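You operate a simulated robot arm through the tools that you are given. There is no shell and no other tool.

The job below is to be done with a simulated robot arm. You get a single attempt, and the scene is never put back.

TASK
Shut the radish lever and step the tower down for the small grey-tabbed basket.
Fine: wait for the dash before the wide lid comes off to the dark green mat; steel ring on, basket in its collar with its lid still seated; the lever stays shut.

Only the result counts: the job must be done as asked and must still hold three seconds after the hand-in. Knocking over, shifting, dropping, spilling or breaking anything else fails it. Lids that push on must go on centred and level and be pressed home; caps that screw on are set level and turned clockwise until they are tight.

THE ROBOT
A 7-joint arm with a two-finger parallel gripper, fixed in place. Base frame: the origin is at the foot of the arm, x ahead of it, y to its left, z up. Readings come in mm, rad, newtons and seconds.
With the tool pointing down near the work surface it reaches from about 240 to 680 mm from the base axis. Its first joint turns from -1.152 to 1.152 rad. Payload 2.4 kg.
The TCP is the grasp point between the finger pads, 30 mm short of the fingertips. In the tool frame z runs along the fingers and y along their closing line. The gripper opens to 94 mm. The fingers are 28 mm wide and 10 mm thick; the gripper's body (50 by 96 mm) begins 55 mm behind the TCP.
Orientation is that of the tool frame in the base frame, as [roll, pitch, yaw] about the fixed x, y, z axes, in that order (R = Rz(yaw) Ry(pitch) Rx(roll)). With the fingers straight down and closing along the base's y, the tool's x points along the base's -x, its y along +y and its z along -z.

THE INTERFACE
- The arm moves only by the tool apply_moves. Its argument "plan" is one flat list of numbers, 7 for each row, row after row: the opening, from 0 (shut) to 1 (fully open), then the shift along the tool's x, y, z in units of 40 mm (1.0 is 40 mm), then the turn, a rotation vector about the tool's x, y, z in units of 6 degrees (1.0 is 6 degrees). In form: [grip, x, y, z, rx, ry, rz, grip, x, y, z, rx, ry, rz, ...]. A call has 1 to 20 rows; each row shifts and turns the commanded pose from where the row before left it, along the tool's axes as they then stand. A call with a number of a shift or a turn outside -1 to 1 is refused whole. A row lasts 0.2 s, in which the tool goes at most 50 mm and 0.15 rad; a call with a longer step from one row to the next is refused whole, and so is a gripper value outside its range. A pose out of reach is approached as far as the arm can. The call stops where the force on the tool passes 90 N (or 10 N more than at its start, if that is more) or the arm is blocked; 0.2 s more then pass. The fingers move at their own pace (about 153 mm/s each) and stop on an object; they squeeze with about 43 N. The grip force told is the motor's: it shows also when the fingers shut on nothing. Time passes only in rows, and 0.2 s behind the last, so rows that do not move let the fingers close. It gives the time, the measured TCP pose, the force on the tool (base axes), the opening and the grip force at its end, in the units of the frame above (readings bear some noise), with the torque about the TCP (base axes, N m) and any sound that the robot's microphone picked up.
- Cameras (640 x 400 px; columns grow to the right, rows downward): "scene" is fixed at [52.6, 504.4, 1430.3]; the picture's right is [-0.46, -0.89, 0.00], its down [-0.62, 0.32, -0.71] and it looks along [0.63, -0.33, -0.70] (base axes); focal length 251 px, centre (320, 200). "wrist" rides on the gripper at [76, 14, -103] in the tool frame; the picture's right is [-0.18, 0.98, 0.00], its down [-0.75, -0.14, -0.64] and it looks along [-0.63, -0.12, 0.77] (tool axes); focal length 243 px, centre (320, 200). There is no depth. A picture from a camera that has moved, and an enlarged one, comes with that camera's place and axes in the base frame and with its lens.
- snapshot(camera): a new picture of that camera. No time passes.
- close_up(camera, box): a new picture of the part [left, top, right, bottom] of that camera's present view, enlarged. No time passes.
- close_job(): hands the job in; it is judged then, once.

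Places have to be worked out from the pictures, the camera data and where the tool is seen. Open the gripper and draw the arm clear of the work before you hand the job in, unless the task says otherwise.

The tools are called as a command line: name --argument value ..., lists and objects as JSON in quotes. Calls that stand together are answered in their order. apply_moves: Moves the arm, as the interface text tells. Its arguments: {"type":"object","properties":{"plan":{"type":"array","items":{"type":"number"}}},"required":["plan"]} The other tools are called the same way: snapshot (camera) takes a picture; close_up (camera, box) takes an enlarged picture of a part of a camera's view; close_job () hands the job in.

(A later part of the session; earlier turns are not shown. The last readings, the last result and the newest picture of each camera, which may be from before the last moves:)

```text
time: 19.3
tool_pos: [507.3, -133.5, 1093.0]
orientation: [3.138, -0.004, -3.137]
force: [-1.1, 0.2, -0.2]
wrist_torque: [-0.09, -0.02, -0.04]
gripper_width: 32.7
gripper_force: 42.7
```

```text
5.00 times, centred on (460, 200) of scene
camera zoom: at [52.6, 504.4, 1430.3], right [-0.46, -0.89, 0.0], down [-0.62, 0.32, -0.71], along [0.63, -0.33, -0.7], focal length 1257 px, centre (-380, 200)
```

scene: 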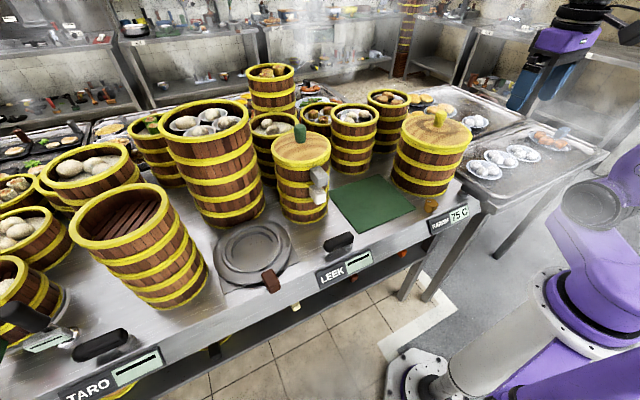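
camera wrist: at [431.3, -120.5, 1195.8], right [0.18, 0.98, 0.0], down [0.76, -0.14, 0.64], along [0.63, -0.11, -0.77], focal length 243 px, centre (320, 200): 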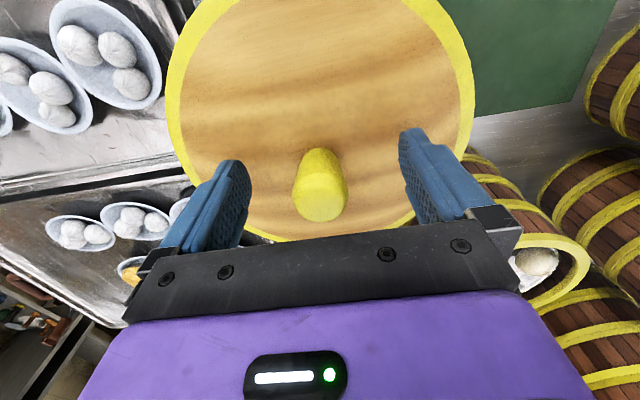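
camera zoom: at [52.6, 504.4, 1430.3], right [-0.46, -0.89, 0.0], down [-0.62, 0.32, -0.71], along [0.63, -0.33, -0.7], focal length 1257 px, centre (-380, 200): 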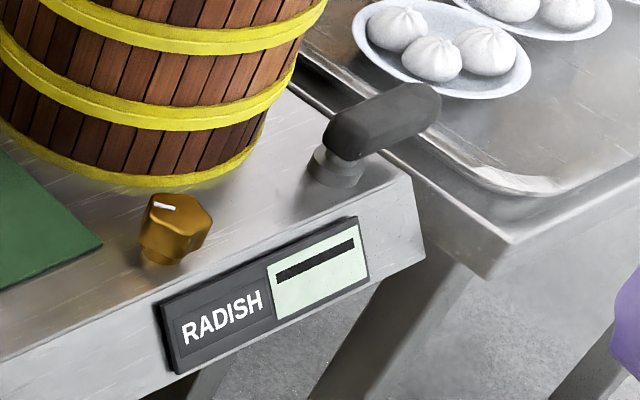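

The dash is showing and the lever is shut. I lift the lid straight up slowly at first.

apply_moves --plan '[0, 0, 0, -0.1, 0, 0, 0, 0, 0, 0, -0.15, 0, 0, 0, 0, 0, 0, -0.25, 0, 0, 0, 0, 0, 0, -0.3, 0, 0, 0]'

snapshot --camera "scene"

close_up --camera "scene" --box '[380, 65, 500, 185]'

```text
time: 20.3
tool_pos: [504.7, -134.6, 1125.1]
orientation: [3.138, -0.004, -3.135]
force: [-0.7, -0.5, -1.9]
wrist_torque: [-0.04, 0.0, 0.03]
gripper_width: 32.6
gripper_force: 43.1
```

```text
taken
```

scene: 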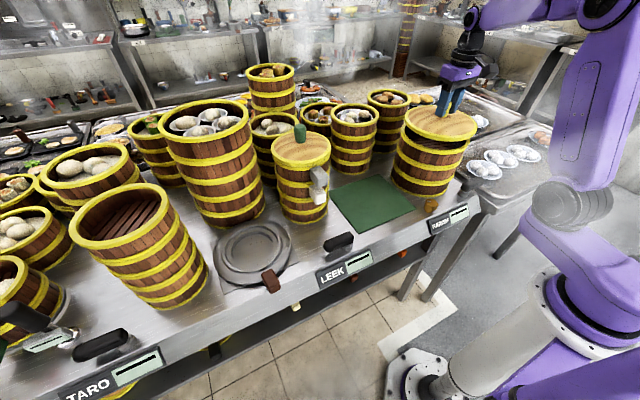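

```text
3.33 times, centred on (440, 125) of scene
camera zoom: at [52.6, 504.4, 1430.3], right [-0.46, -0.89, 0.0], down [-0.62, 0.32, -0.71], along [0.63, -0.33, -0.7], focal length 838 px, centre (-80, 450)
```

zoom: 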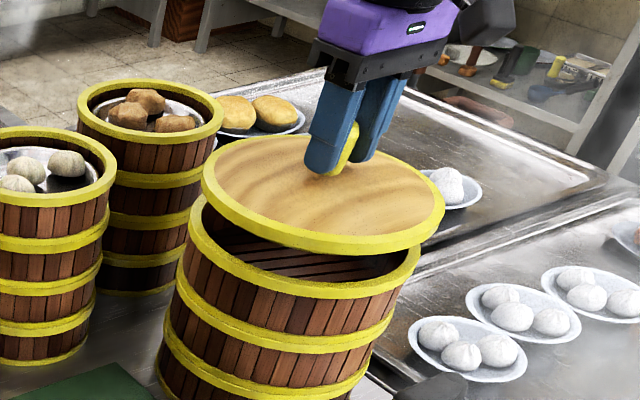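

The lid is off, level, and held well. I raise it further and carry it over the green mat's centre (486,92).

apply_moves --plan '[0, 0, 0, -0.5, 0, 0, 0, 0, 0, 0, -0.6, 0, 0, 0, 0, 0.07, 0.5, 0, 0, 0, 0, 0, 0.07, 0.7, 0, 0, 0, 0, 0, 0.07, 0.7, 0, 0, 0, 0, 0, 0.07, 0.7, 0, 0, 0, 0, 0, 0.07, 0.7, 0, 0, 0, 0, 0, 0.07, 0.7, 0, 0, 0, 0, 0, 0.07, 0.7, 0, 0, 0, 0, 0, 0.05, 0.6, 0, 0, 0, 0, 0, 0, 0.35, 0, 0, 0, 0, 0, 0, 0, 0, 0, 0, 0]'

snapshot --camera "scene"

snapshot --camera "wrist"

```text
time: 22.9
tool_pos: [482.8, 89.9, 1168.3]
orientation: [3.138, -0.007, -3.136]
force: [-0.4, -0.5, -1.4]
wrist_torque: [0.03, 0.0, 0.0]
gripper_width: 32.7
gripper_force: 43.4
```

```text
taken
```

scene: 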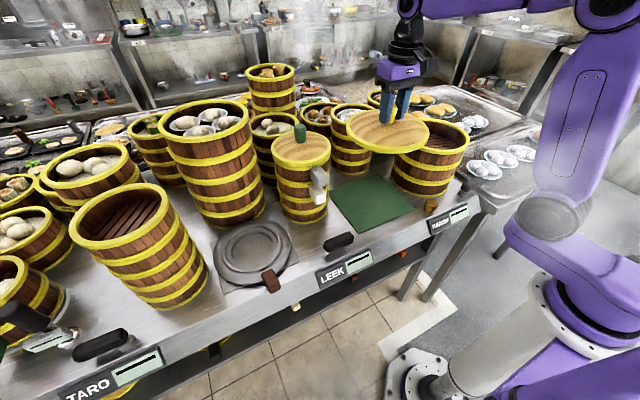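

```text
taken
camera wrist: at [406.3, 102.7, 1271.9], right [0.18, 0.98, 0.0], down [0.76, -0.14, 0.64], along [0.63, -0.11, -0.77], focal length 243 px, centre (320, 200)
```

wrist: 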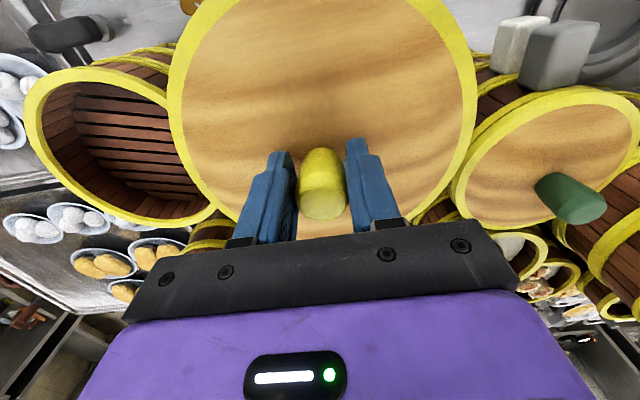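

The lid is centred over the mat (483,90). I descend most of the way to about z=945.

apply_moves --plan '[0, -0.03, 0.03, 0.6, 0, 0, 0, 0, 0, 0, 0.9, 0, 0, 0, 0, 0, 0, 0.9, 0, 0, 0, 0, 0, 0, 0.9, 0, 0, 0, 0, 0, 0, 0.9, 0, 0, 0, 0, 0, 0, 0.9, 0, 0, 0, 0, 0, 0, 0.5, 0, 0, 0, 0, 0, 0, 0, 0, 0, 0]'

close_up --camera "scene" --box '[300, 110, 460, 250]'

snapshot --camera "wrist"

```text
time: 24.7
tool_pos: [481.9, 91.9, 944.9]
orientation: [3.137, -0.005, -3.137]
force: [-0.4, 0.6, -1.9]
wrist_torque: [0.0, 0.01, -0.03]
gripper_width: 32.5
gripper_force: 43.0
```

```text
2.86 times, centred on (380, 180) of scene
camera zoom: at [52.6, 504.4, 1430.3], right [-0.46, -0.89, 0.0], down [-0.62, 0.32, -0.71], along [0.63, -0.33, -0.7], focal length 718 px, centre (149, 257)
```

zoom: 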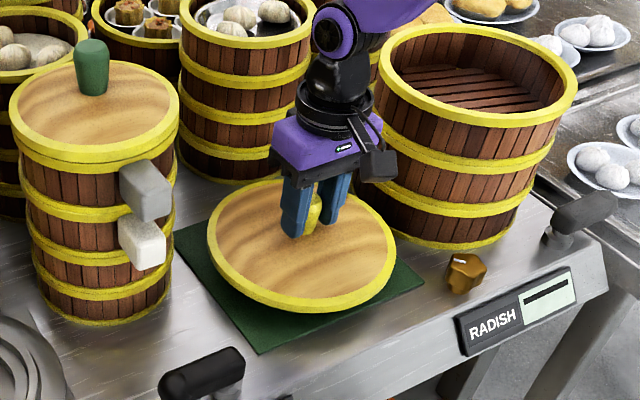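

```text
taken
camera wrist: at [405.8, 105.3, 1048.4], right [0.18, 0.98, 0.0], down [0.76, -0.14, 0.64], along [0.63, -0.11, -0.77], focal length 243 px, centre (320, 200)
```

wrist: 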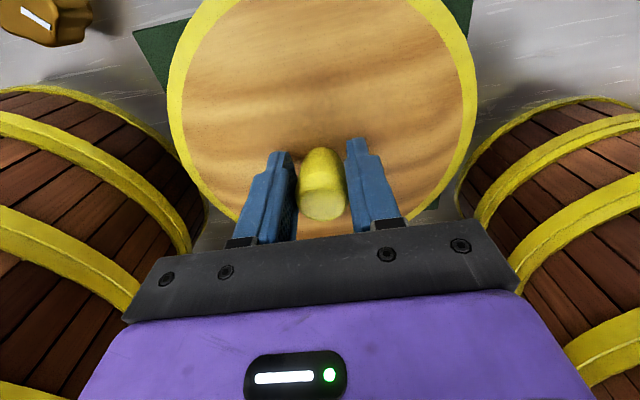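

The lid hovers level above the mat. I descend slowly in small steps and watch the vertical force for touch-down.

apply_moves --plan '[0, 0, 0, 0.15, 0, 0, 0, 0, 0, 0, 0.15, 0, 0, 0, 0, 0, 0, 0.12, 0, 0, 0, 0, 0, 0, 0.1, 0, 0, 0, 0, 0, 0, 0.1, 0, 0, 0]'

close_up --camera "scene" --box '[320, 150, 430, 250]'

```text
time: 25.9
tool_pos: [485.4, 91.8, 922.3]
orientation: [3.135, 0.0, -3.138]
force: [0.2, -4.8, 23.3]
wrist_torque: [-0.07, -0.16, 0.01]
gripper_width: 32.2
gripper_force: 42.9
```

```text
4.00 times, centred on (375, 200) of scene
camera zoom: at [52.2, 504.2, 1430.4], right [-0.46, -0.89, 0.0], down [-0.62, 0.32, -0.71], along [0.63, -0.33, -0.7], focal length 1006 px, centre (100, 200)
```

zoom: 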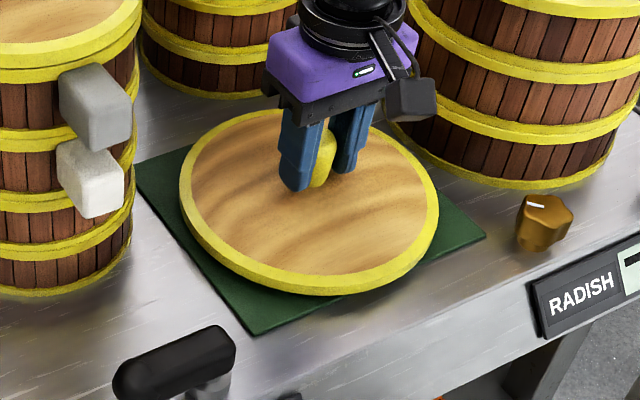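

Touch-down: +23 N at TCP z≈922, so the lid rests on the mat. I ease up a little, open the fingers, and rise clear.

apply_moves --plan '[0, 0, 0, -0.05, 0, 0, 0, 0, 0, 0, 0, 0, 0, 0, 0.8, 0, 0, 0, 0, 0, 0, 0.8, 0, 0, 0, 0, 0, 0, 0.8, 0, 0, 0, 0, 0, 0]'

close_up --camera "scene" --box '[320, 150, 430, 250]'

```text
time: 27.1
tool_pos: [482.7, 93.7, 923.2]
orientation: [3.139, -0.007, -3.136]
force: [0.2, 1.0, 0.1]
wrist_torque: [-0.03, 0.0, -0.01]
gripper_width: 75.1
gripper_force: 0.1
```

```text
4.00 times, centred on (375, 200) of scene
camera zoom: at [52.6, 504.4, 1430.3], right [-0.46, -0.89, 0.0], down [-0.62, 0.32, -0.71], along [0.63, -0.33, -0.7], focal length 1006 px, centre (100, 200)
```

zoom: 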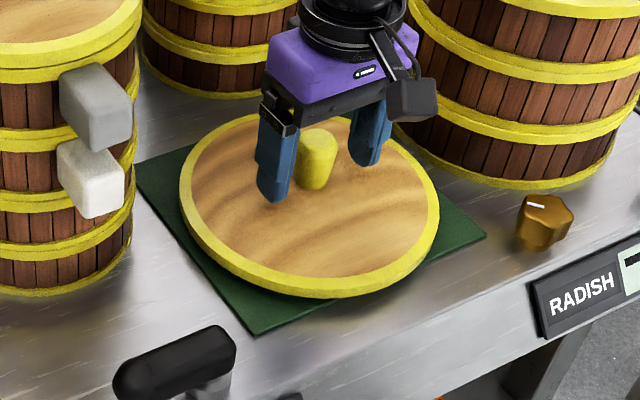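

Released cleanly, with the lid level on the mat. I rise to z≈1200 and move to view the steel ring and its brown tab.

apply_moves --plan '[0.8, 0, 0, -0.5, 0, 0, 0, 1, 0, 0, -1, 0, 0, 0, 1, 0, 0, -1, 0, 0, 0, 1, 0, 0, -1, 0, 0, 0, 1, 0, 0, -1, 0, 0, 0, 1, 0, 0, -1, 0, 0, 0, 1, 0, 0, -1, 0, 0, 0, 1, 0.38, 0.815, 0, 0, 0, 0, 1, 0.38, 0.815, 0, 0, 0, 0, 1, 0.38, 0.815, 0, 0, 0, 0, 1, 0.38, 0.815, 0, 0, 0, 0, 1, 0.38, 0.815, 0, 0, 0, 0, 1, 0.38, 0.815, 0, 0, 0, 0, 1, 0.38, 0.815, 0, 0, 0, 0, 1, 0.38, 0.815, 0, 0, 0, 0, 1, 0.38, 0.815, 0, 0, 0, 0, 1, 0.38, 0.815, 0, 0, 0, 0]'

snapshot --camera "wrist"

snapshot --camera "scene"

```text
time: 30.7
tool_pos: [329.9, 416.9, 1185.8]
orientation: [3.138, -0.008, -3.137]
force: [-0.2, -0.1, 0.8]
wrist_torque: [-0.03, 0.01, -0.01]
gripper_width: 93.8
gripper_force: 0.0
```

```text
taken
camera wrist: at [254.6, 430.0, 1288.9], right [0.18, 0.98, 0.0], down [0.76, -0.14, 0.64], along [0.63, -0.11, -0.77], focal length 243 px, centre (320, 200)
```

wrist: 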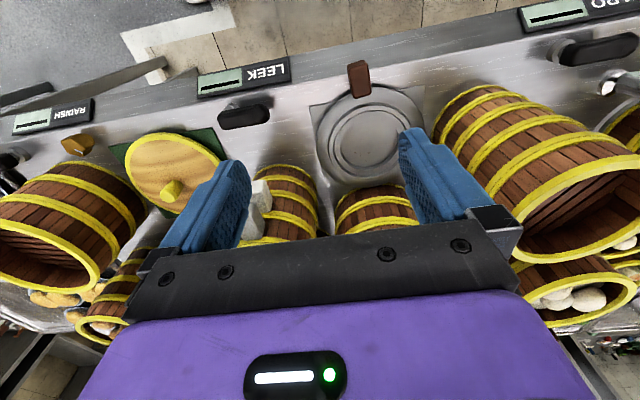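

```text
taken
```

scene: 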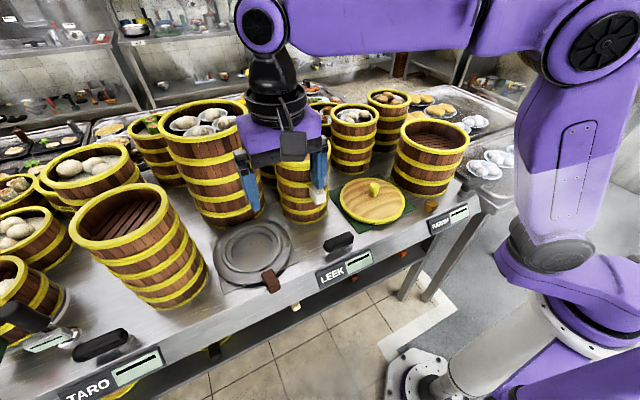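

close_up --camera "wrist" --box '[290, 40, 450, 200]'

close_up --camera "scene" --box '[205, 205, 305, 305]'

close_up --camera "wrist" --box '[100, 110, 330, 250]'

```text
2.50 times, centred on (370, 120) of wrist
camera zoom: at [254.6, 430.0, 1288.9], right [0.18, 0.98, 0.0], down [0.76, -0.14, 0.64], along [0.63, -0.11, -0.77], focal length 606 px, centre (195, 400)
```

zoom: 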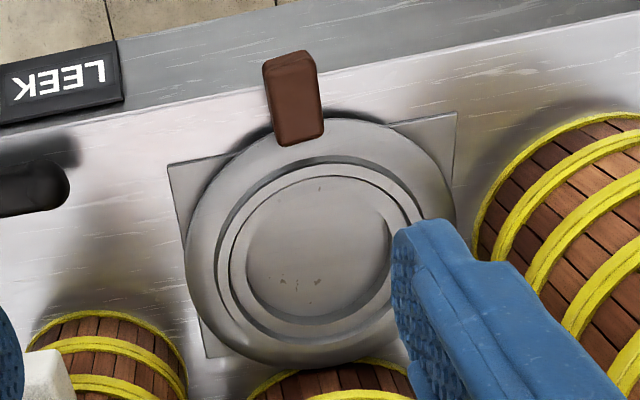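

```text
4.00 times, centred on (255, 255) of scene
camera zoom: at [52.6, 504.4, 1430.3], right [-0.46, -0.89, 0.0], down [-0.62, 0.32, -0.71], along [0.63, -0.33, -0.7], focal length 1006 px, centre (580, -20)
```

zoom: 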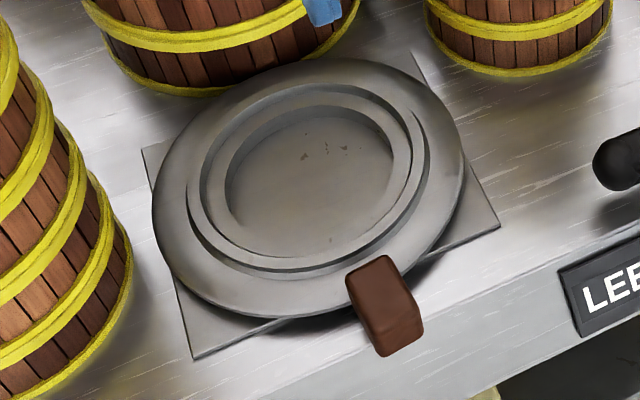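

```text
2.78 times, centred on (215, 180) of wrist
camera zoom: at [254.6, 430.0, 1288.9], right [0.18, 0.98, 0.0], down [0.76, -0.14, 0.64], along [0.63, -0.11, -0.77], focal length 675 px, centre (612, 256)
```

zoom: 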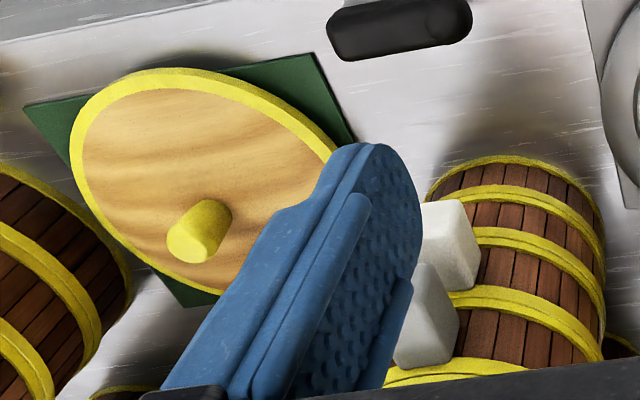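

close_up --camera "wrist" --box '[335, 50, 385, 90]'

close_up --camera "scene" --box '[245, 255, 295, 305]'

```text
10.00 times, centred on (360, 70) of wrist
camera zoom: at [254.6, 430.0, 1288.9], right [0.18, 0.98, 0.0], down [0.76, -0.14, 0.64], along [0.63, -0.11, -0.77], focal length 2426 px, centre (-80, 1500)
```

zoom: 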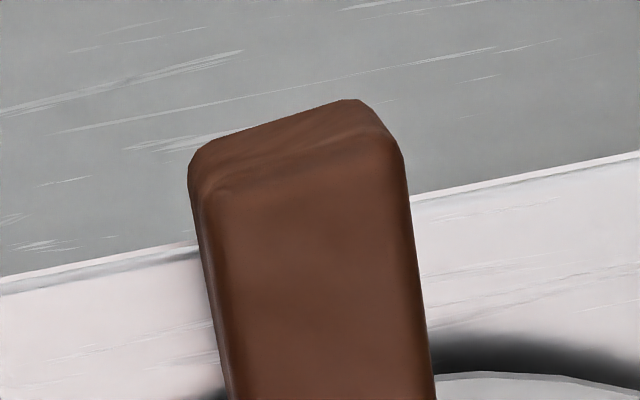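

```text
8.00 times, centred on (270, 280) of scene
camera zoom: at [52.6, 504.4, 1430.3], right [-0.46, -0.89, 0.0], down [-0.62, 0.32, -0.71], along [0.63, -0.33, -0.7], focal length 2011 px, centre (720, -440)
```

zoom: 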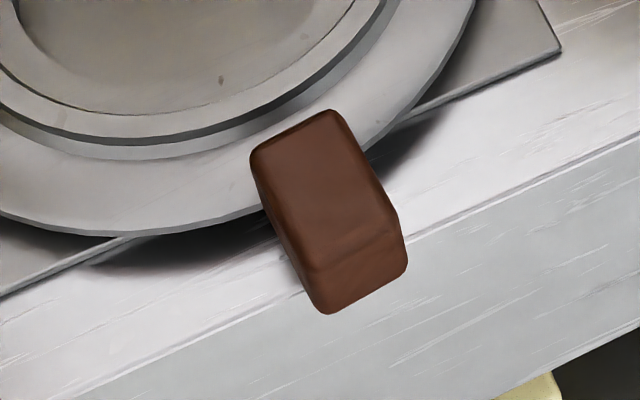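

The brown tab works out to x≈336–377, y≈461–485, z≈872–900, and points about 6.5° off the x axis. The ring centre is near (461,487). I move above the tab, with yaw aligned.

apply_moves --plan '[1, -0.071, 0.232, 0.86, 0, 0, 0, 1, -0.071, 0.232, 0.86, 0, 0, 0, 1, -0.071, 0.232, 0.86, 0, 0, 0, 1, -0.071, 0.232, 0.86, 0, 0, 0, 1, -0.071, 0.232, 0.86, 0, 0, 0, 1, -0.071, 0.232, 0.86, 0, 0, 0, 1, 0, 0, 0, 0, 0, -1, 1, 0, 0, 0, 0, 0, -0.08]'

snapshot --camera "wrist"

close_up --camera "scene" --box '[205, 205, 325, 325]'

```text
time: 32.5
tool_pos: [342.7, 473.5, 978.4]
orientation: [3.137, -0.005, -3.022]
force: [-0.2, 0.5, 0.3]
wrist_torque: [0.02, -0.01, -0.03]
gripper_width: 94.2
gripper_force: 0.1
```

```text
taken
camera wrist: at [266.3, 477.7, 1082.2], right [0.07, 1.0, 0.0], down [0.77, -0.05, 0.64], along [0.64, -0.04, -0.77], focal length 243 px, centre (320, 200)
```

wrist: 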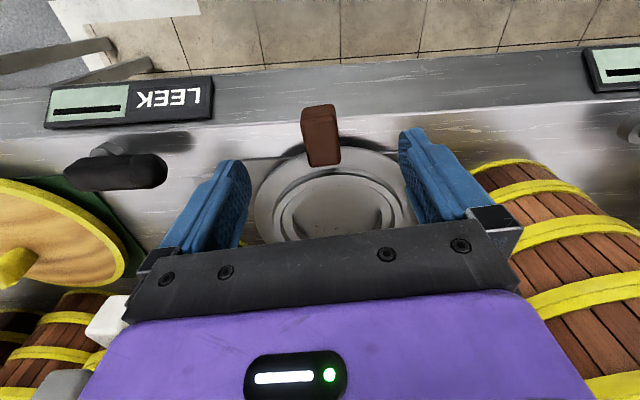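

```text
3.33 times, centred on (265, 265) of scene
camera zoom: at [52.6, 504.4, 1430.3], right [-0.46, -0.89, 0.0], down [-0.62, 0.32, -0.71], along [0.63, -0.33, -0.7], focal length 838 px, centre (503, -17)
```

zoom: 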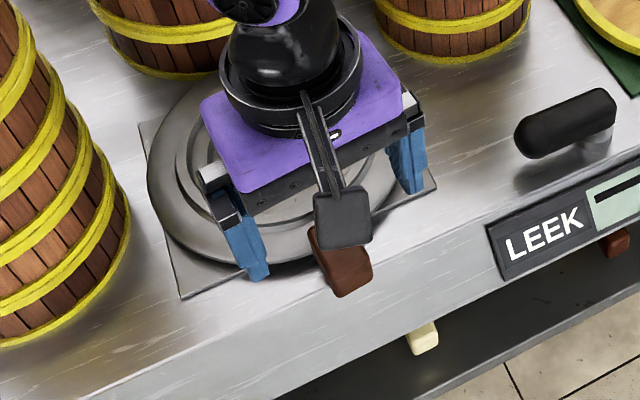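

close_up --camera "wrist" --box '[270, 90, 370, 190]'

```text
4.00 times, centred on (320, 140) of wrist
camera zoom: at [266.3, 477.7, 1082.2], right [0.07, 1.0, 0.0], down [0.77, -0.05, 0.64], along [0.64, -0.04, -0.77], focal length 970 px, centre (320, 440)
```

zoom: 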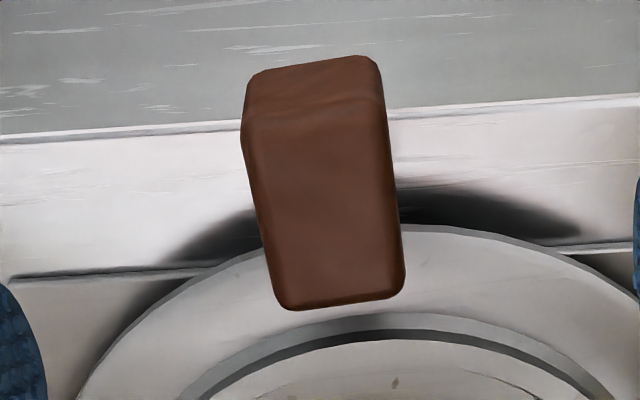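

The tab's top face is confirmed at x 336–377 with its axis near y≈473, width 26 mm. I shift 5 mm forward and descend around it.

apply_moves --plan '[1, -0.12, 0, 0.3, 0, 0, 0, 1, 0, 0, 0.5, 0, 0, 0, 1, 0, 0, 0.5, 0, 0, 0, 1, 0, 0, 0, 0, 0, 0]'

snapshot --camera "wrist"

close_up --camera "scene" --box '[215, 225, 315, 325]'

```text
time: 33.5
tool_pos: [350.1, 475.1, 927.0]
orientation: [3.136, -0.005, -3.023]
force: [-0.2, 0.1, 1.0]
wrist_torque: [-0.02, 0.0, -0.04]
gripper_width: 94.1
gripper_force: 0.1
```

```text
taken
camera wrist: at [272.2, 479.1, 1030.5], right [0.07, 1.0, 0.0], down [0.77, -0.05, 0.64], along [0.64, -0.04, -0.77], focal length 243 px, centre (320, 200)
```

wrist: 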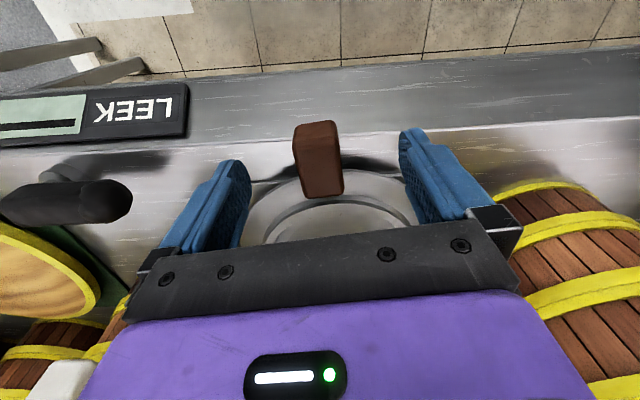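

```text
4.00 times, centred on (265, 275) of scene
camera zoom: at [52.6, 504.4, 1430.3], right [-0.46, -0.89, 0.0], down [-0.62, 0.32, -0.71], along [0.63, -0.33, -0.7], focal length 1006 px, centre (540, -100)
```

zoom: 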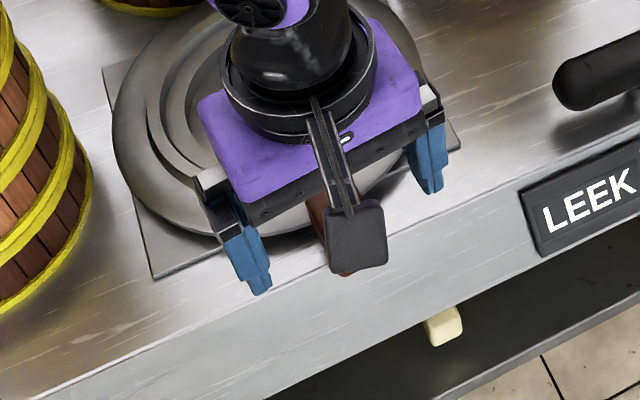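

Alignment is good. I shift 4 mm back from the flange edge, lower so the fingertips sit at about z=868, then check forces.

apply_moves --plan '[1, 0.1, -0.02, 0.25, 0, 0, 0, 1, 0, 0, 0.25, 0, 0, 0, 1, 0, 0, 0.2, 0, 0, 0, 1, 0, 0, 0, 0, 0, 0]'

snapshot --camera "wrist"

close_up --camera "scene" --box '[215, 225, 315, 325]'

```text
time: 34.5
tool_pos: [345.8, 473.3, 897.6]
orientation: [3.136, -0.004, -3.024]
force: [0.3, -0.1, 0.4]
wrist_torque: [0.02, 0.01, 0.02]
gripper_width: 94.0
gripper_force: 0.0
```

```text
taken
camera wrist: at [268.4, 477.3, 1001.8], right [0.07, 1.0, 0.0], down [0.77, -0.05, 0.64], along [0.64, -0.04, -0.77], focal length 243 px, centre (320, 200)
```

wrist: 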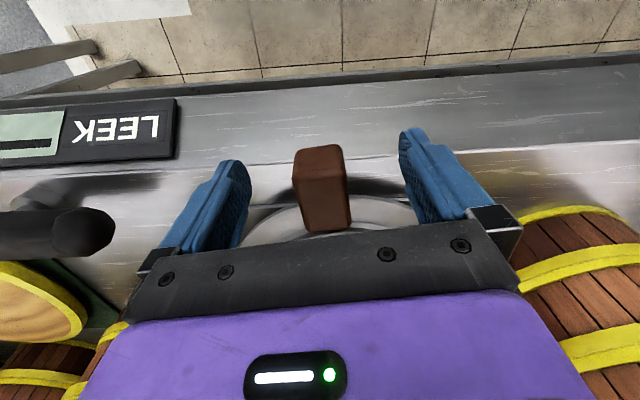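

```text
4.00 times, centred on (265, 275) of scene
camera zoom: at [52.6, 504.4, 1430.3], right [-0.46, -0.89, 0.0], down [-0.62, 0.32, -0.71], along [0.63, -0.33, -0.7], focal length 1006 px, centre (540, -100)
```

zoom: 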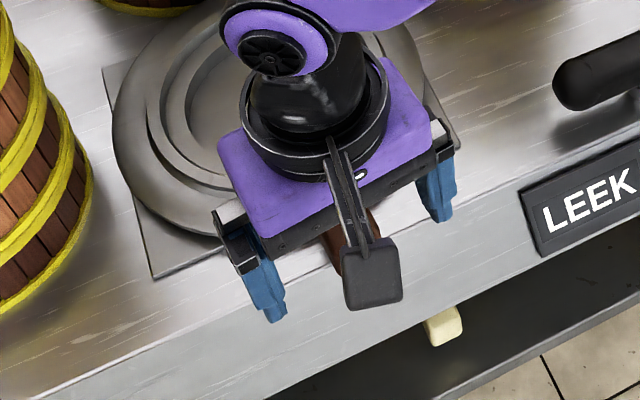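

The fingers straddle the tab with no contact force. I close on it.

apply_moves --plan '[0, 0, 0, 0, 0, 0, 0, 0, 0, 0, 0, 0, 0, 0, 0, 0, 0, 0, 0, 0, 0]'

snapshot --camera "wrist"

```text
time: 35.3
tool_pos: [345.0, 471.9, 898.2]
orientation: [3.137, -0.006, -3.024]
force: [0.9, 0.4, 0.1]
wrist_torque: [0.02, 0.22, 0.01]
gripper_width: 33.8
gripper_force: 43.4
```

```text
taken
camera wrist: at [268.3, 477.4, 1001.9], right [0.07, 1.0, 0.0], down [0.77, -0.05, 0.64], along [0.64, -0.04, -0.77], focal length 243 px, centre (320, 200)
```

wrist: 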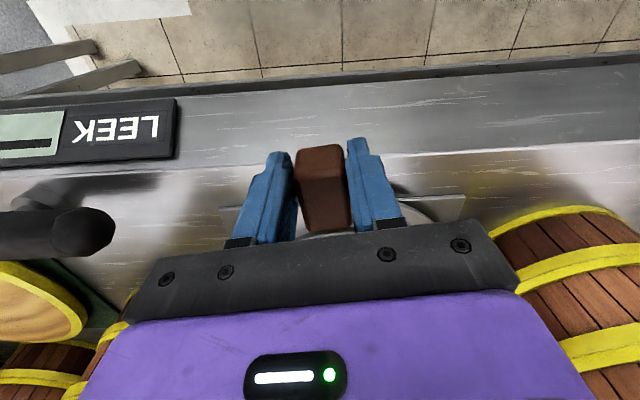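

Gripped at 33.8 mm with 43 N. I lift gently by a few millimetres and check how the ring hangs.

apply_moves --plan '[0, 0, 0, -0.08, 0, 0, 0, 0, 0, 0, -0.1, 0, 0, 0, 0, 0, 0, -0.12, 0, 0, 0, 0, 0, 0, 0, 0, 0, 0]'

snapshot --camera "wrist"

close_up --camera "scene" --box '[195, 195, 315, 315]'

```text
time: 36.3
tool_pos: [345.9, 471.5, 911.4]
orientation: [3.138, -0.006, -3.023]
force: [-0.7, 0.2, -2.8]
wrist_torque: [-0.02, 0.38, -0.04]
gripper_width: 33.9
gripper_force: 43.3
```

```text
taken
camera wrist: at [268.8, 476.2, 1014.5], right [0.07, 1.0, 0.0], down [0.77, -0.05, 0.64], along [0.64, -0.04, -0.77], focal length 243 px, centre (320, 200)
```

wrist: 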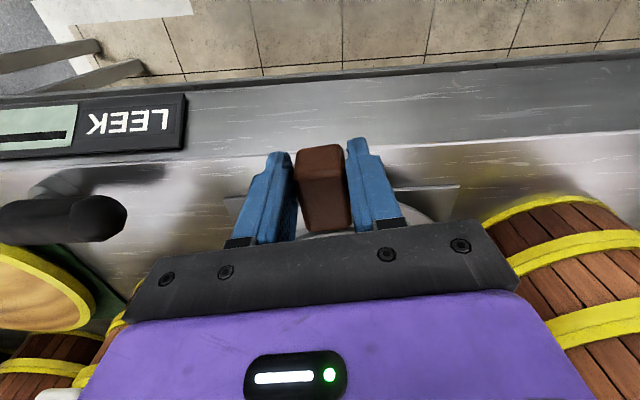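

```text
3.33 times, centred on (255, 255) of scene
camera zoom: at [52.6, 504.5, 1430.3], right [-0.46, -0.89, 0.0], down [-0.62, 0.32, -0.71], along [0.63, -0.33, -0.7], focal length 838 px, centre (537, 17)
```

zoom: 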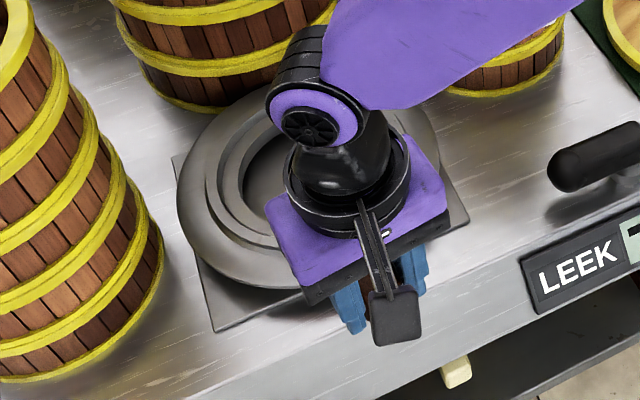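

The full weight (about 3 N with 0.38 Nm) is carried and the ring follows. I continue up with a slight drift away from the barrels.

apply_moves --plan '[0, 0, 0, -0.25, 0, 0, 0, 0, 0.03, -0.06, -0.35, 0, 0, 0, 0, 0.05, -0.1, -0.4, 0, 0, 0, 0, 0.05, -0.1, -0.4, 0, 0, 0, 0, 0.05, -0.1, -0.4, 0, 0, 0, 0, 0.02, -0.05, -0.3, 0, 0, 0, 0, 0, 0, 0, 0, 0, 0]'

snapshot --camera "scene"

snapshot --camera "wrist"

close_up --camera "scene" --box '[175, 155, 335, 315]'

```text
time: 37.9
tool_pos: [341.4, 456.1, 993.8]
orientation: [3.138, -0.007, -3.024]
force: [0.5, 0.3, -3.1]
wrist_torque: [-0.02, 0.38, 0.0]
gripper_width: 34.1
gripper_force: 42.9
```

```text
taken
```

scene: 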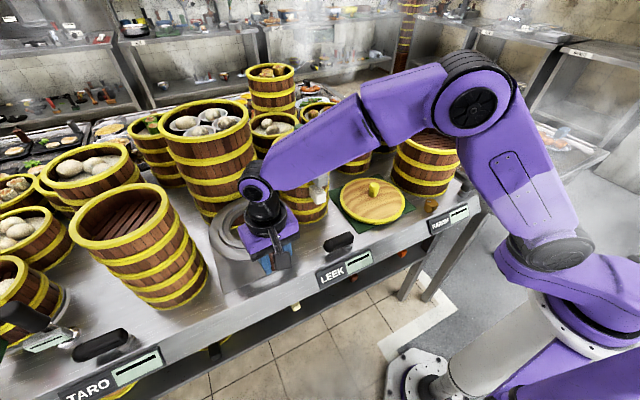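

```text
taken
camera wrist: at [264.4, 459.9, 1098.1], right [0.07, 1.0, 0.0], down [0.77, -0.05, 0.64], along [0.64, -0.04, -0.77], focal length 243 px, centre (320, 200)
```

wrist: 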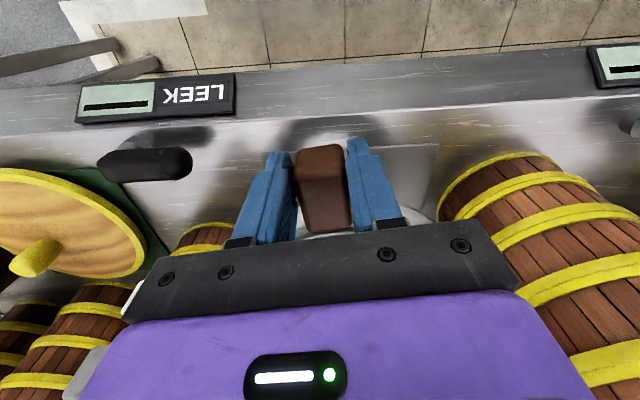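

```text
2.50 times, centred on (255, 235) of scene
camera zoom: at [52.6, 504.5, 1430.3], right [-0.46, -0.89, 0.0], down [-0.62, 0.32, -0.71], along [0.63, -0.33, -0.7], focal length 628 px, centre (482, 112)
```

zoom: 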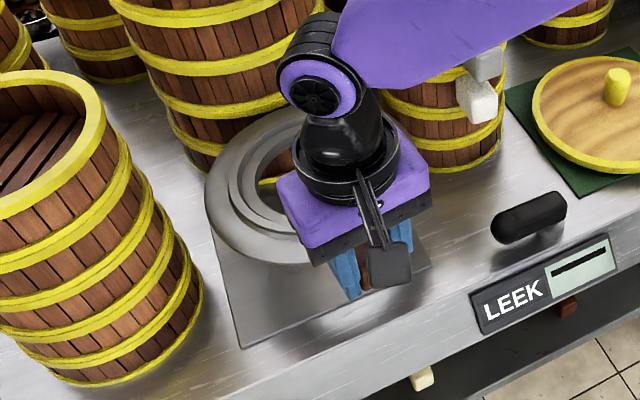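

The ring hangs level (torque steady at 0.38 Nm). I lift it to transit height, above all the stacks.

apply_moves --plan '[0, 0, 0, -0.3, 0, 0, 0, 0, 0, 0, -0.55, 0, 0, 0, 0, 0, 0, -0.6, 0, 0, 0, 0, 0, 0, -0.6, 0, 0, 0, 0, 0, 0, -0.6, 0, 0, 0, 0, 0, 0, -0.6, 0, 0, 0, 0, 0, 0, -0.6, 0, 0, 0, 0, 0, 0, -0.6, 0, 0, 0, 0, 0, 0, -0.6, 0, 0, 0, 0, 0, 0, -0.4, 0, 0, 0, 0, 0, 0, 0, 0, 0, 0]'

snapshot --camera "scene"

snapshot --camera "wrist"

```text
time: 40.3
tool_pos: [345.7, 457.2, 1213.6]
orientation: [3.138, -0.005, -3.024]
force: [-0.2, 0.4, -3.5]
wrist_torque: [-0.03, 0.39, 0.03]
gripper_width: 34.1
gripper_force: 42.5
```

```text
taken
```

scene: 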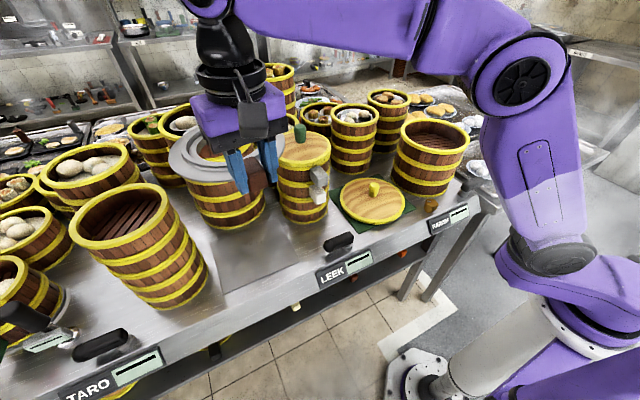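

```text
taken
camera wrist: at [267.6, 460.9, 1316.8], right [0.07, 1.0, 0.0], down [0.77, -0.05, 0.64], along [0.64, -0.04, -0.77], focal length 243 px, centre (320, 200)
```

wrist: 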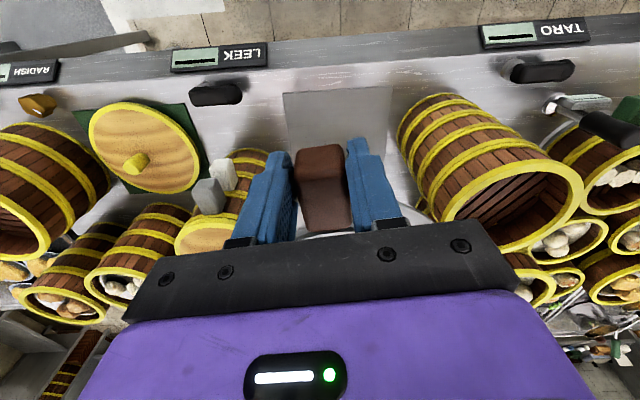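

Ring is level at transit height. I use these views to work out the grey tab's height on the small stack before choosing the ring's orientation.

close_up --camera "scene" --box '[270, 120, 340, 230]'

close_up --camera "wrist" --box '[165, 130, 285, 260]'

close_up --camera "scene" --box '[160, 100, 290, 200]'

```text
3.64 times, centred on (305, 175) of scene
camera zoom: at [52.6, 504.5, 1430.3], right [-0.46, -0.89, 0.0], down [-0.62, 0.32, -0.71], along [0.63, -0.33, -0.7], focal length 914 px, centre (374, 291)
```

zoom: 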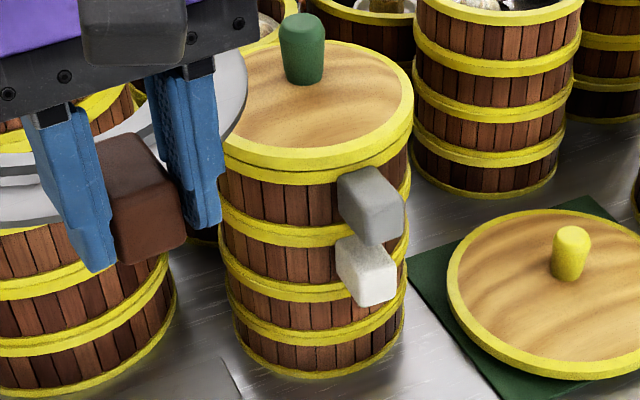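

```text
3.08 times, centred on (225, 195) of wrist
camera zoom: at [267.6, 460.9, 1316.8], right [0.07, 1.0, 0.0], down [0.77, -0.05, 0.64], along [0.64, -0.04, -0.77], focal length 746 px, centre (612, 215)
```

zoom: 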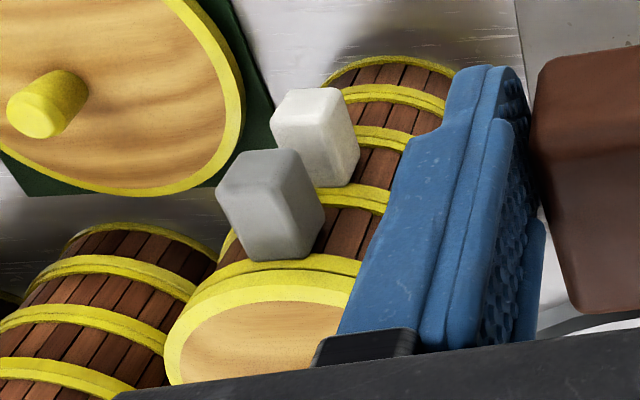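

```text
4.00 times, centred on (225, 150) of scene
camera zoom: at [52.6, 504.5, 1430.3], right [-0.46, -0.89, 0.0], down [-0.62, 0.32, -0.71], along [0.63, -0.33, -0.7], focal length 1006 px, centre (700, 400)
```

zoom: 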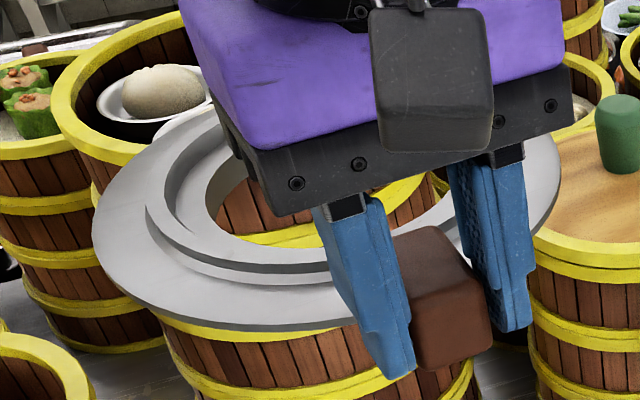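

close_up --camera "scene" --box '[285, 160, 329, 230]'

close_up --camera "wrist" --box '[195, 140, 255, 220]'

close_up --camera "scene" --box '[385, 110, 475, 205]'

```text
5.71 times, centred on (307, 195) of scene
camera zoom: at [52.6, 504.5, 1430.3], right [-0.46, -0.89, 0.0], down [-0.62, 0.32, -0.71], along [0.63, -0.33, -0.7], focal length 1436 px, centre (394, 229)
```

zoom: 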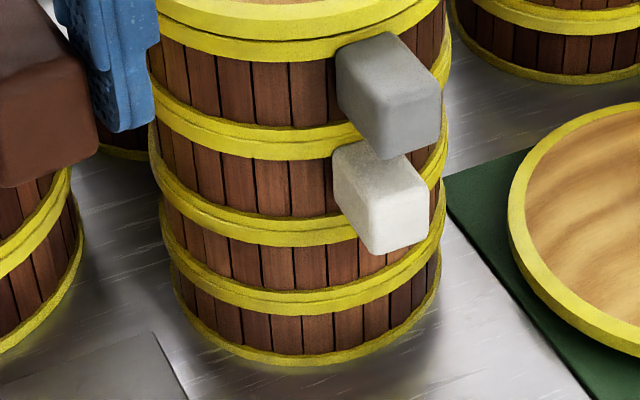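

```text
5.00 times, centred on (225, 180) of wrist
camera zoom: at [267.6, 460.9, 1316.8], right [0.07, 1.0, 0.0], down [0.77, -0.05, 0.64], along [0.64, -0.04, -0.77], focal length 1213 px, centre (795, 300)
```

zoom: 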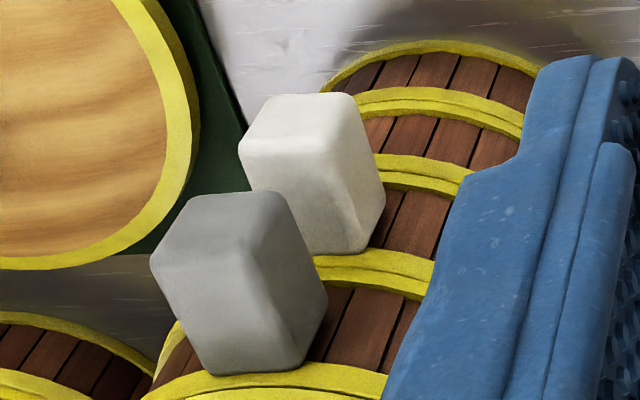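

```text
4.21 times, centred on (430, 158) of scene
camera zoom: at [52.6, 504.5, 1430.3], right [-0.46, -0.89, 0.0], down [-0.62, 0.32, -0.71], along [0.63, -0.33, -0.7], focal length 1058 px, centre (-143, 379)
```

zoom: 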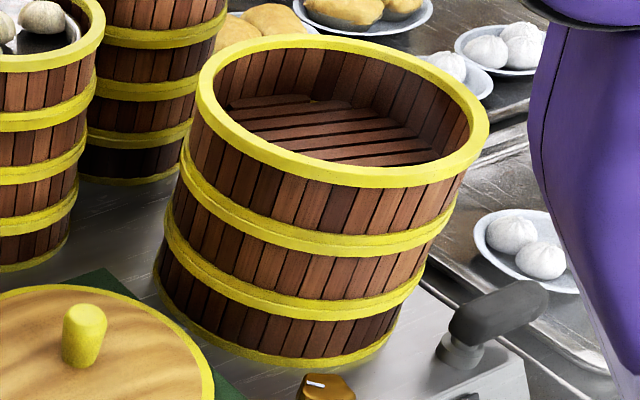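

The bands show the small stack is four shallow baskets, with the grey-tabbed one on top under the lid. Its tab sits low, so the ring's brown tab has to be turned away from where the grey tab will go. I check the tower rim closely for height and inner size.

close_up --camera "scene" --box '[395, 110, 480, 160]'

close_up --camera "scene" --box '[175, 120, 285, 200]'

```text
7.53 times, centred on (438, 135) of scene
camera zoom: at [52.6, 504.5, 1430.3], right [-0.46, -0.89, 0.0], down [-0.62, 0.32, -0.71], along [0.63, -0.33, -0.7], focal length 1893 px, centre (-565, 689)
```

zoom: 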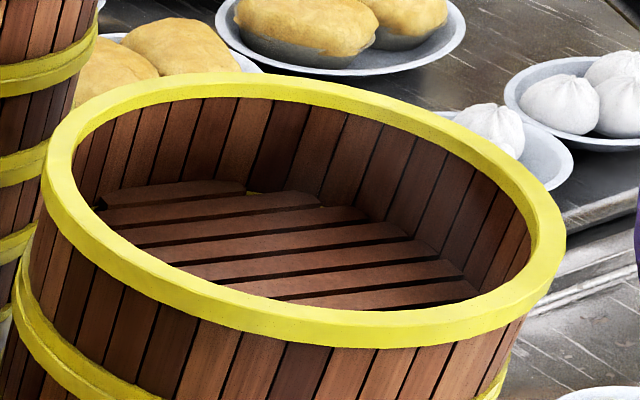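

```text
5.00 times, centred on (230, 160) of scene
camera zoom: at [52.6, 504.5, 1430.3], right [-0.46, -0.89, 0.0], down [-0.62, 0.32, -0.71], along [0.63, -0.33, -0.7], focal length 1257 px, centre (770, 400)
```

zoom: 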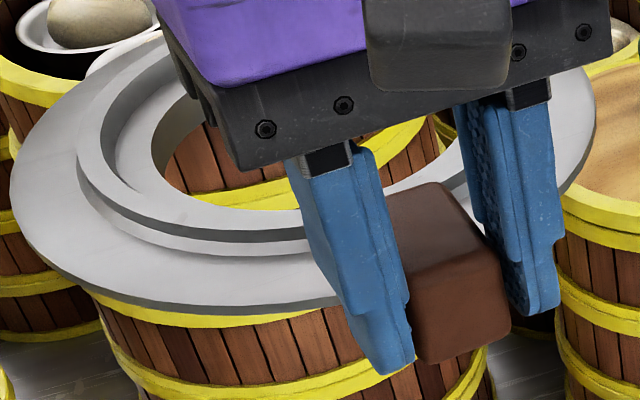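

The rim centre needs a better fix than one camera gives, and the wrist view is still open to the side of the ring. I straighten the yaw and carry the ring to about (410,20,1213) to see the open tower.

apply_moves --plan '[0, 0, -0.1, 0, 0, 0, 0.5, 0, 0, -0.3, 0, 0, 0, 0.63, 0, -0.107, -0.6, 0, 0, 0, 0, 0, -0.107, -0.75, 0, 0, 0, 0, 0, -0.107, -0.75, 0, 0, 0, 0, 0, -0.107, -0.75, 0, 0, 0, 0, 0, -0.107, -0.75, 0, 0, 0, 0, 0, -0.107, -0.75, 0, 0, 0, 0, 0, -0.107, -0.75, 0, 0, 0, 0, 0, -0.107, -0.75, 0, 0, 0, 0, 0, -0.107, -0.75, 0, 0, 0, 0, 0, -0.107, -0.75, 0, 0, 0, 0, 0, -0.107, -0.75, 0, 0, 0, 0, 0, -0.107, -0.75, 0, 0, 0, 0, 0, -0.107, -0.75, 0, 0, 0, 0, 0, -0.107, -0.6, 0, 0, 0, 0, 0, -0.1, -0.3, 0, 0, 0, 0, 0, 0, 0, 0, 0, 0, 0]'

snapshot --camera "wrist"

snapshot --camera "scene"

```text
time: 44.1
tool_pos: [407.8, 20.0, 1209.5]
orientation: [3.139, -0.007, 3.141]
force: [0.3, 0.1, -3.0]
wrist_torque: [0.0, 0.38, 0.02]
gripper_width: 33.8
gripper_force: 43.9
```

```text
taken
camera wrist: at [331.5, 34.5, 1313.0], right [0.18, 0.98, 0.0], down [0.76, -0.14, 0.64], along [0.63, -0.11, -0.77], focal length 243 px, centre (320, 200)
```

wrist: 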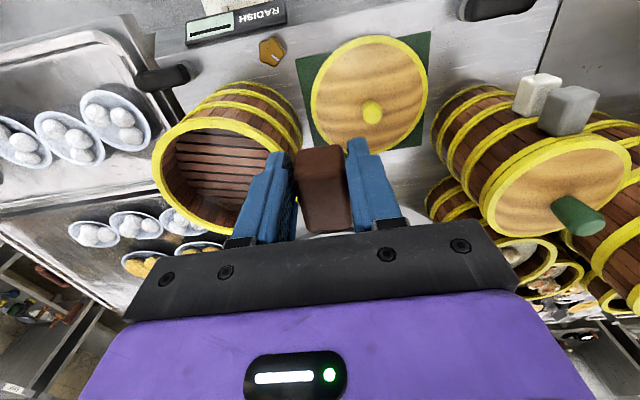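

```text
taken
```

scene: 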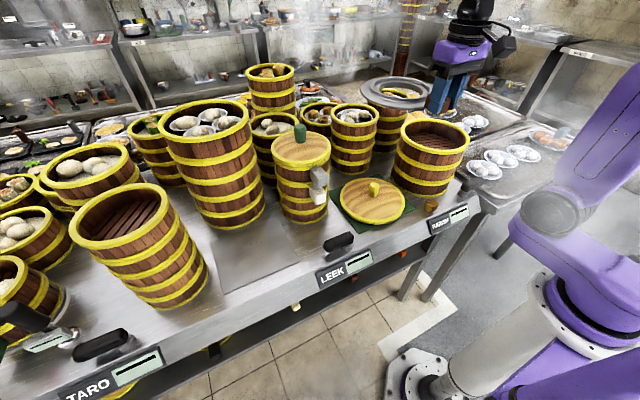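

Most of the open rim is visible on the left of the wrist view. I zoom on it, and on the ring in the scene view, to get precise centres.

close_up --camera "wrist" --box '[140, 70, 310, 245]'

close_up --camera "scene" --box '[345, 55, 475, 145]'

close_up --camera "wrist" --box '[430, 60, 640, 260]'

```text
2.29 times, centred on (225, 158) of wrist
camera zoom: at [331.5, 34.5, 1313.0], right [0.18, 0.98, 0.0], down [0.76, -0.14, 0.64], along [0.63, -0.11, -0.77], focal length 555 px, centre (537, 297)
```

zoom: 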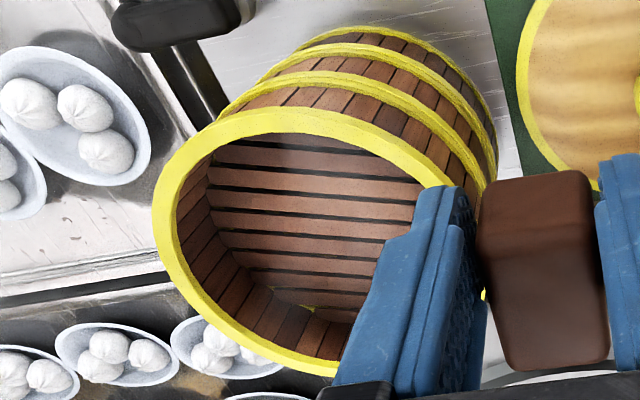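

```text
4.44 times, centred on (410, 100) of scene
camera zoom: at [52.7, 504.4, 1430.3], right [-0.46, -0.89, 0.0], down [-0.62, 0.32, -0.71], along [0.63, -0.33, -0.7], focal length 1117 px, centre (-80, 644)
```

zoom: 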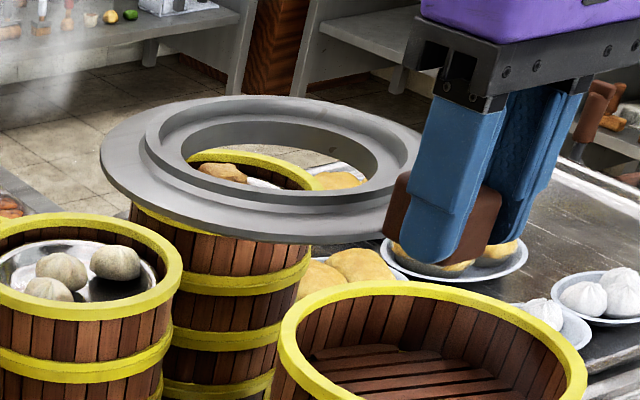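

```text
2.00 times, centred on (535, 160) of wrist
camera zoom: at [331.5, 34.5, 1313.0], right [0.18, 0.98, 0.0], down [0.76, -0.14, 0.64], along [0.63, -0.11, -0.77], focal length 485 px, centre (-110, 280)
```

zoom: 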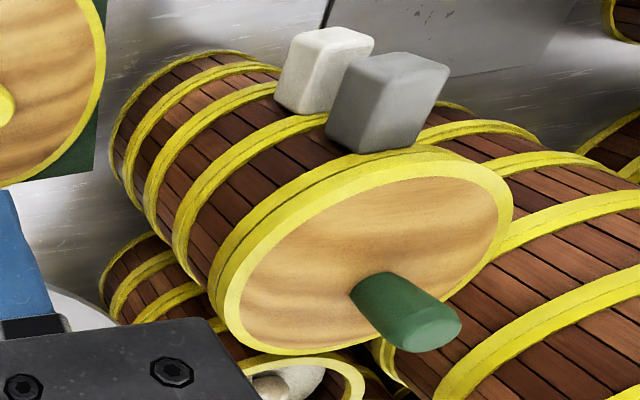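

close_up --camera "scene" --box '[355, 65, 445, 120]'

close_up --camera "wrist" --box '[225, 130, 415, 250]'

```text
7.11 times, centred on (400, 92) of scene
camera zoom: at [52.7, 504.4, 1430.3], right [-0.46, -0.89, 0.0], down [-0.62, 0.32, -0.71], along [0.63, -0.33, -0.7], focal length 1788 px, centre (-249, 964)
```

zoom: 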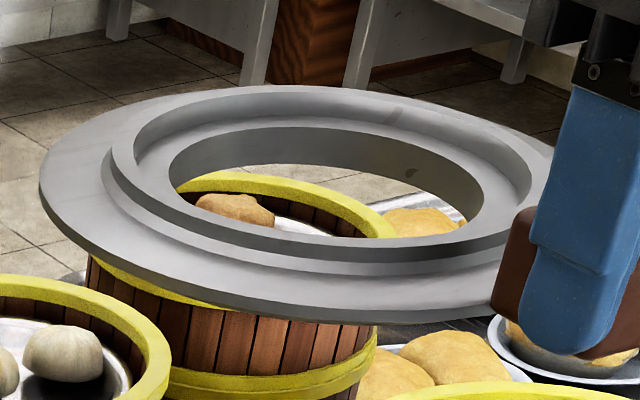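

```text
3.33 times, centred on (320, 190) of wrist
camera zoom: at [331.5, 34.5, 1313.0], right [0.18, 0.98, 0.0], down [0.76, -0.14, 0.64], along [0.63, -0.11, -0.77], focal length 809 px, centre (320, 233)
```

zoom: 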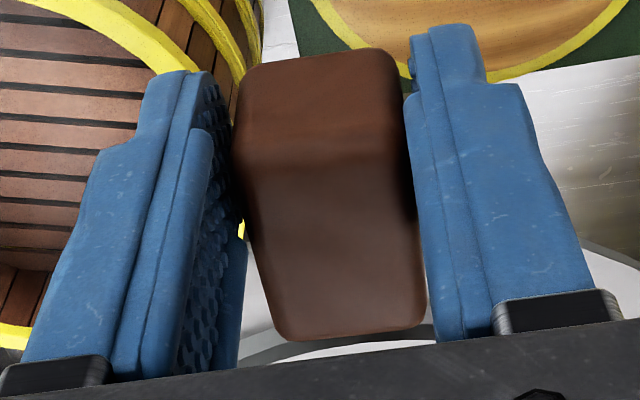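

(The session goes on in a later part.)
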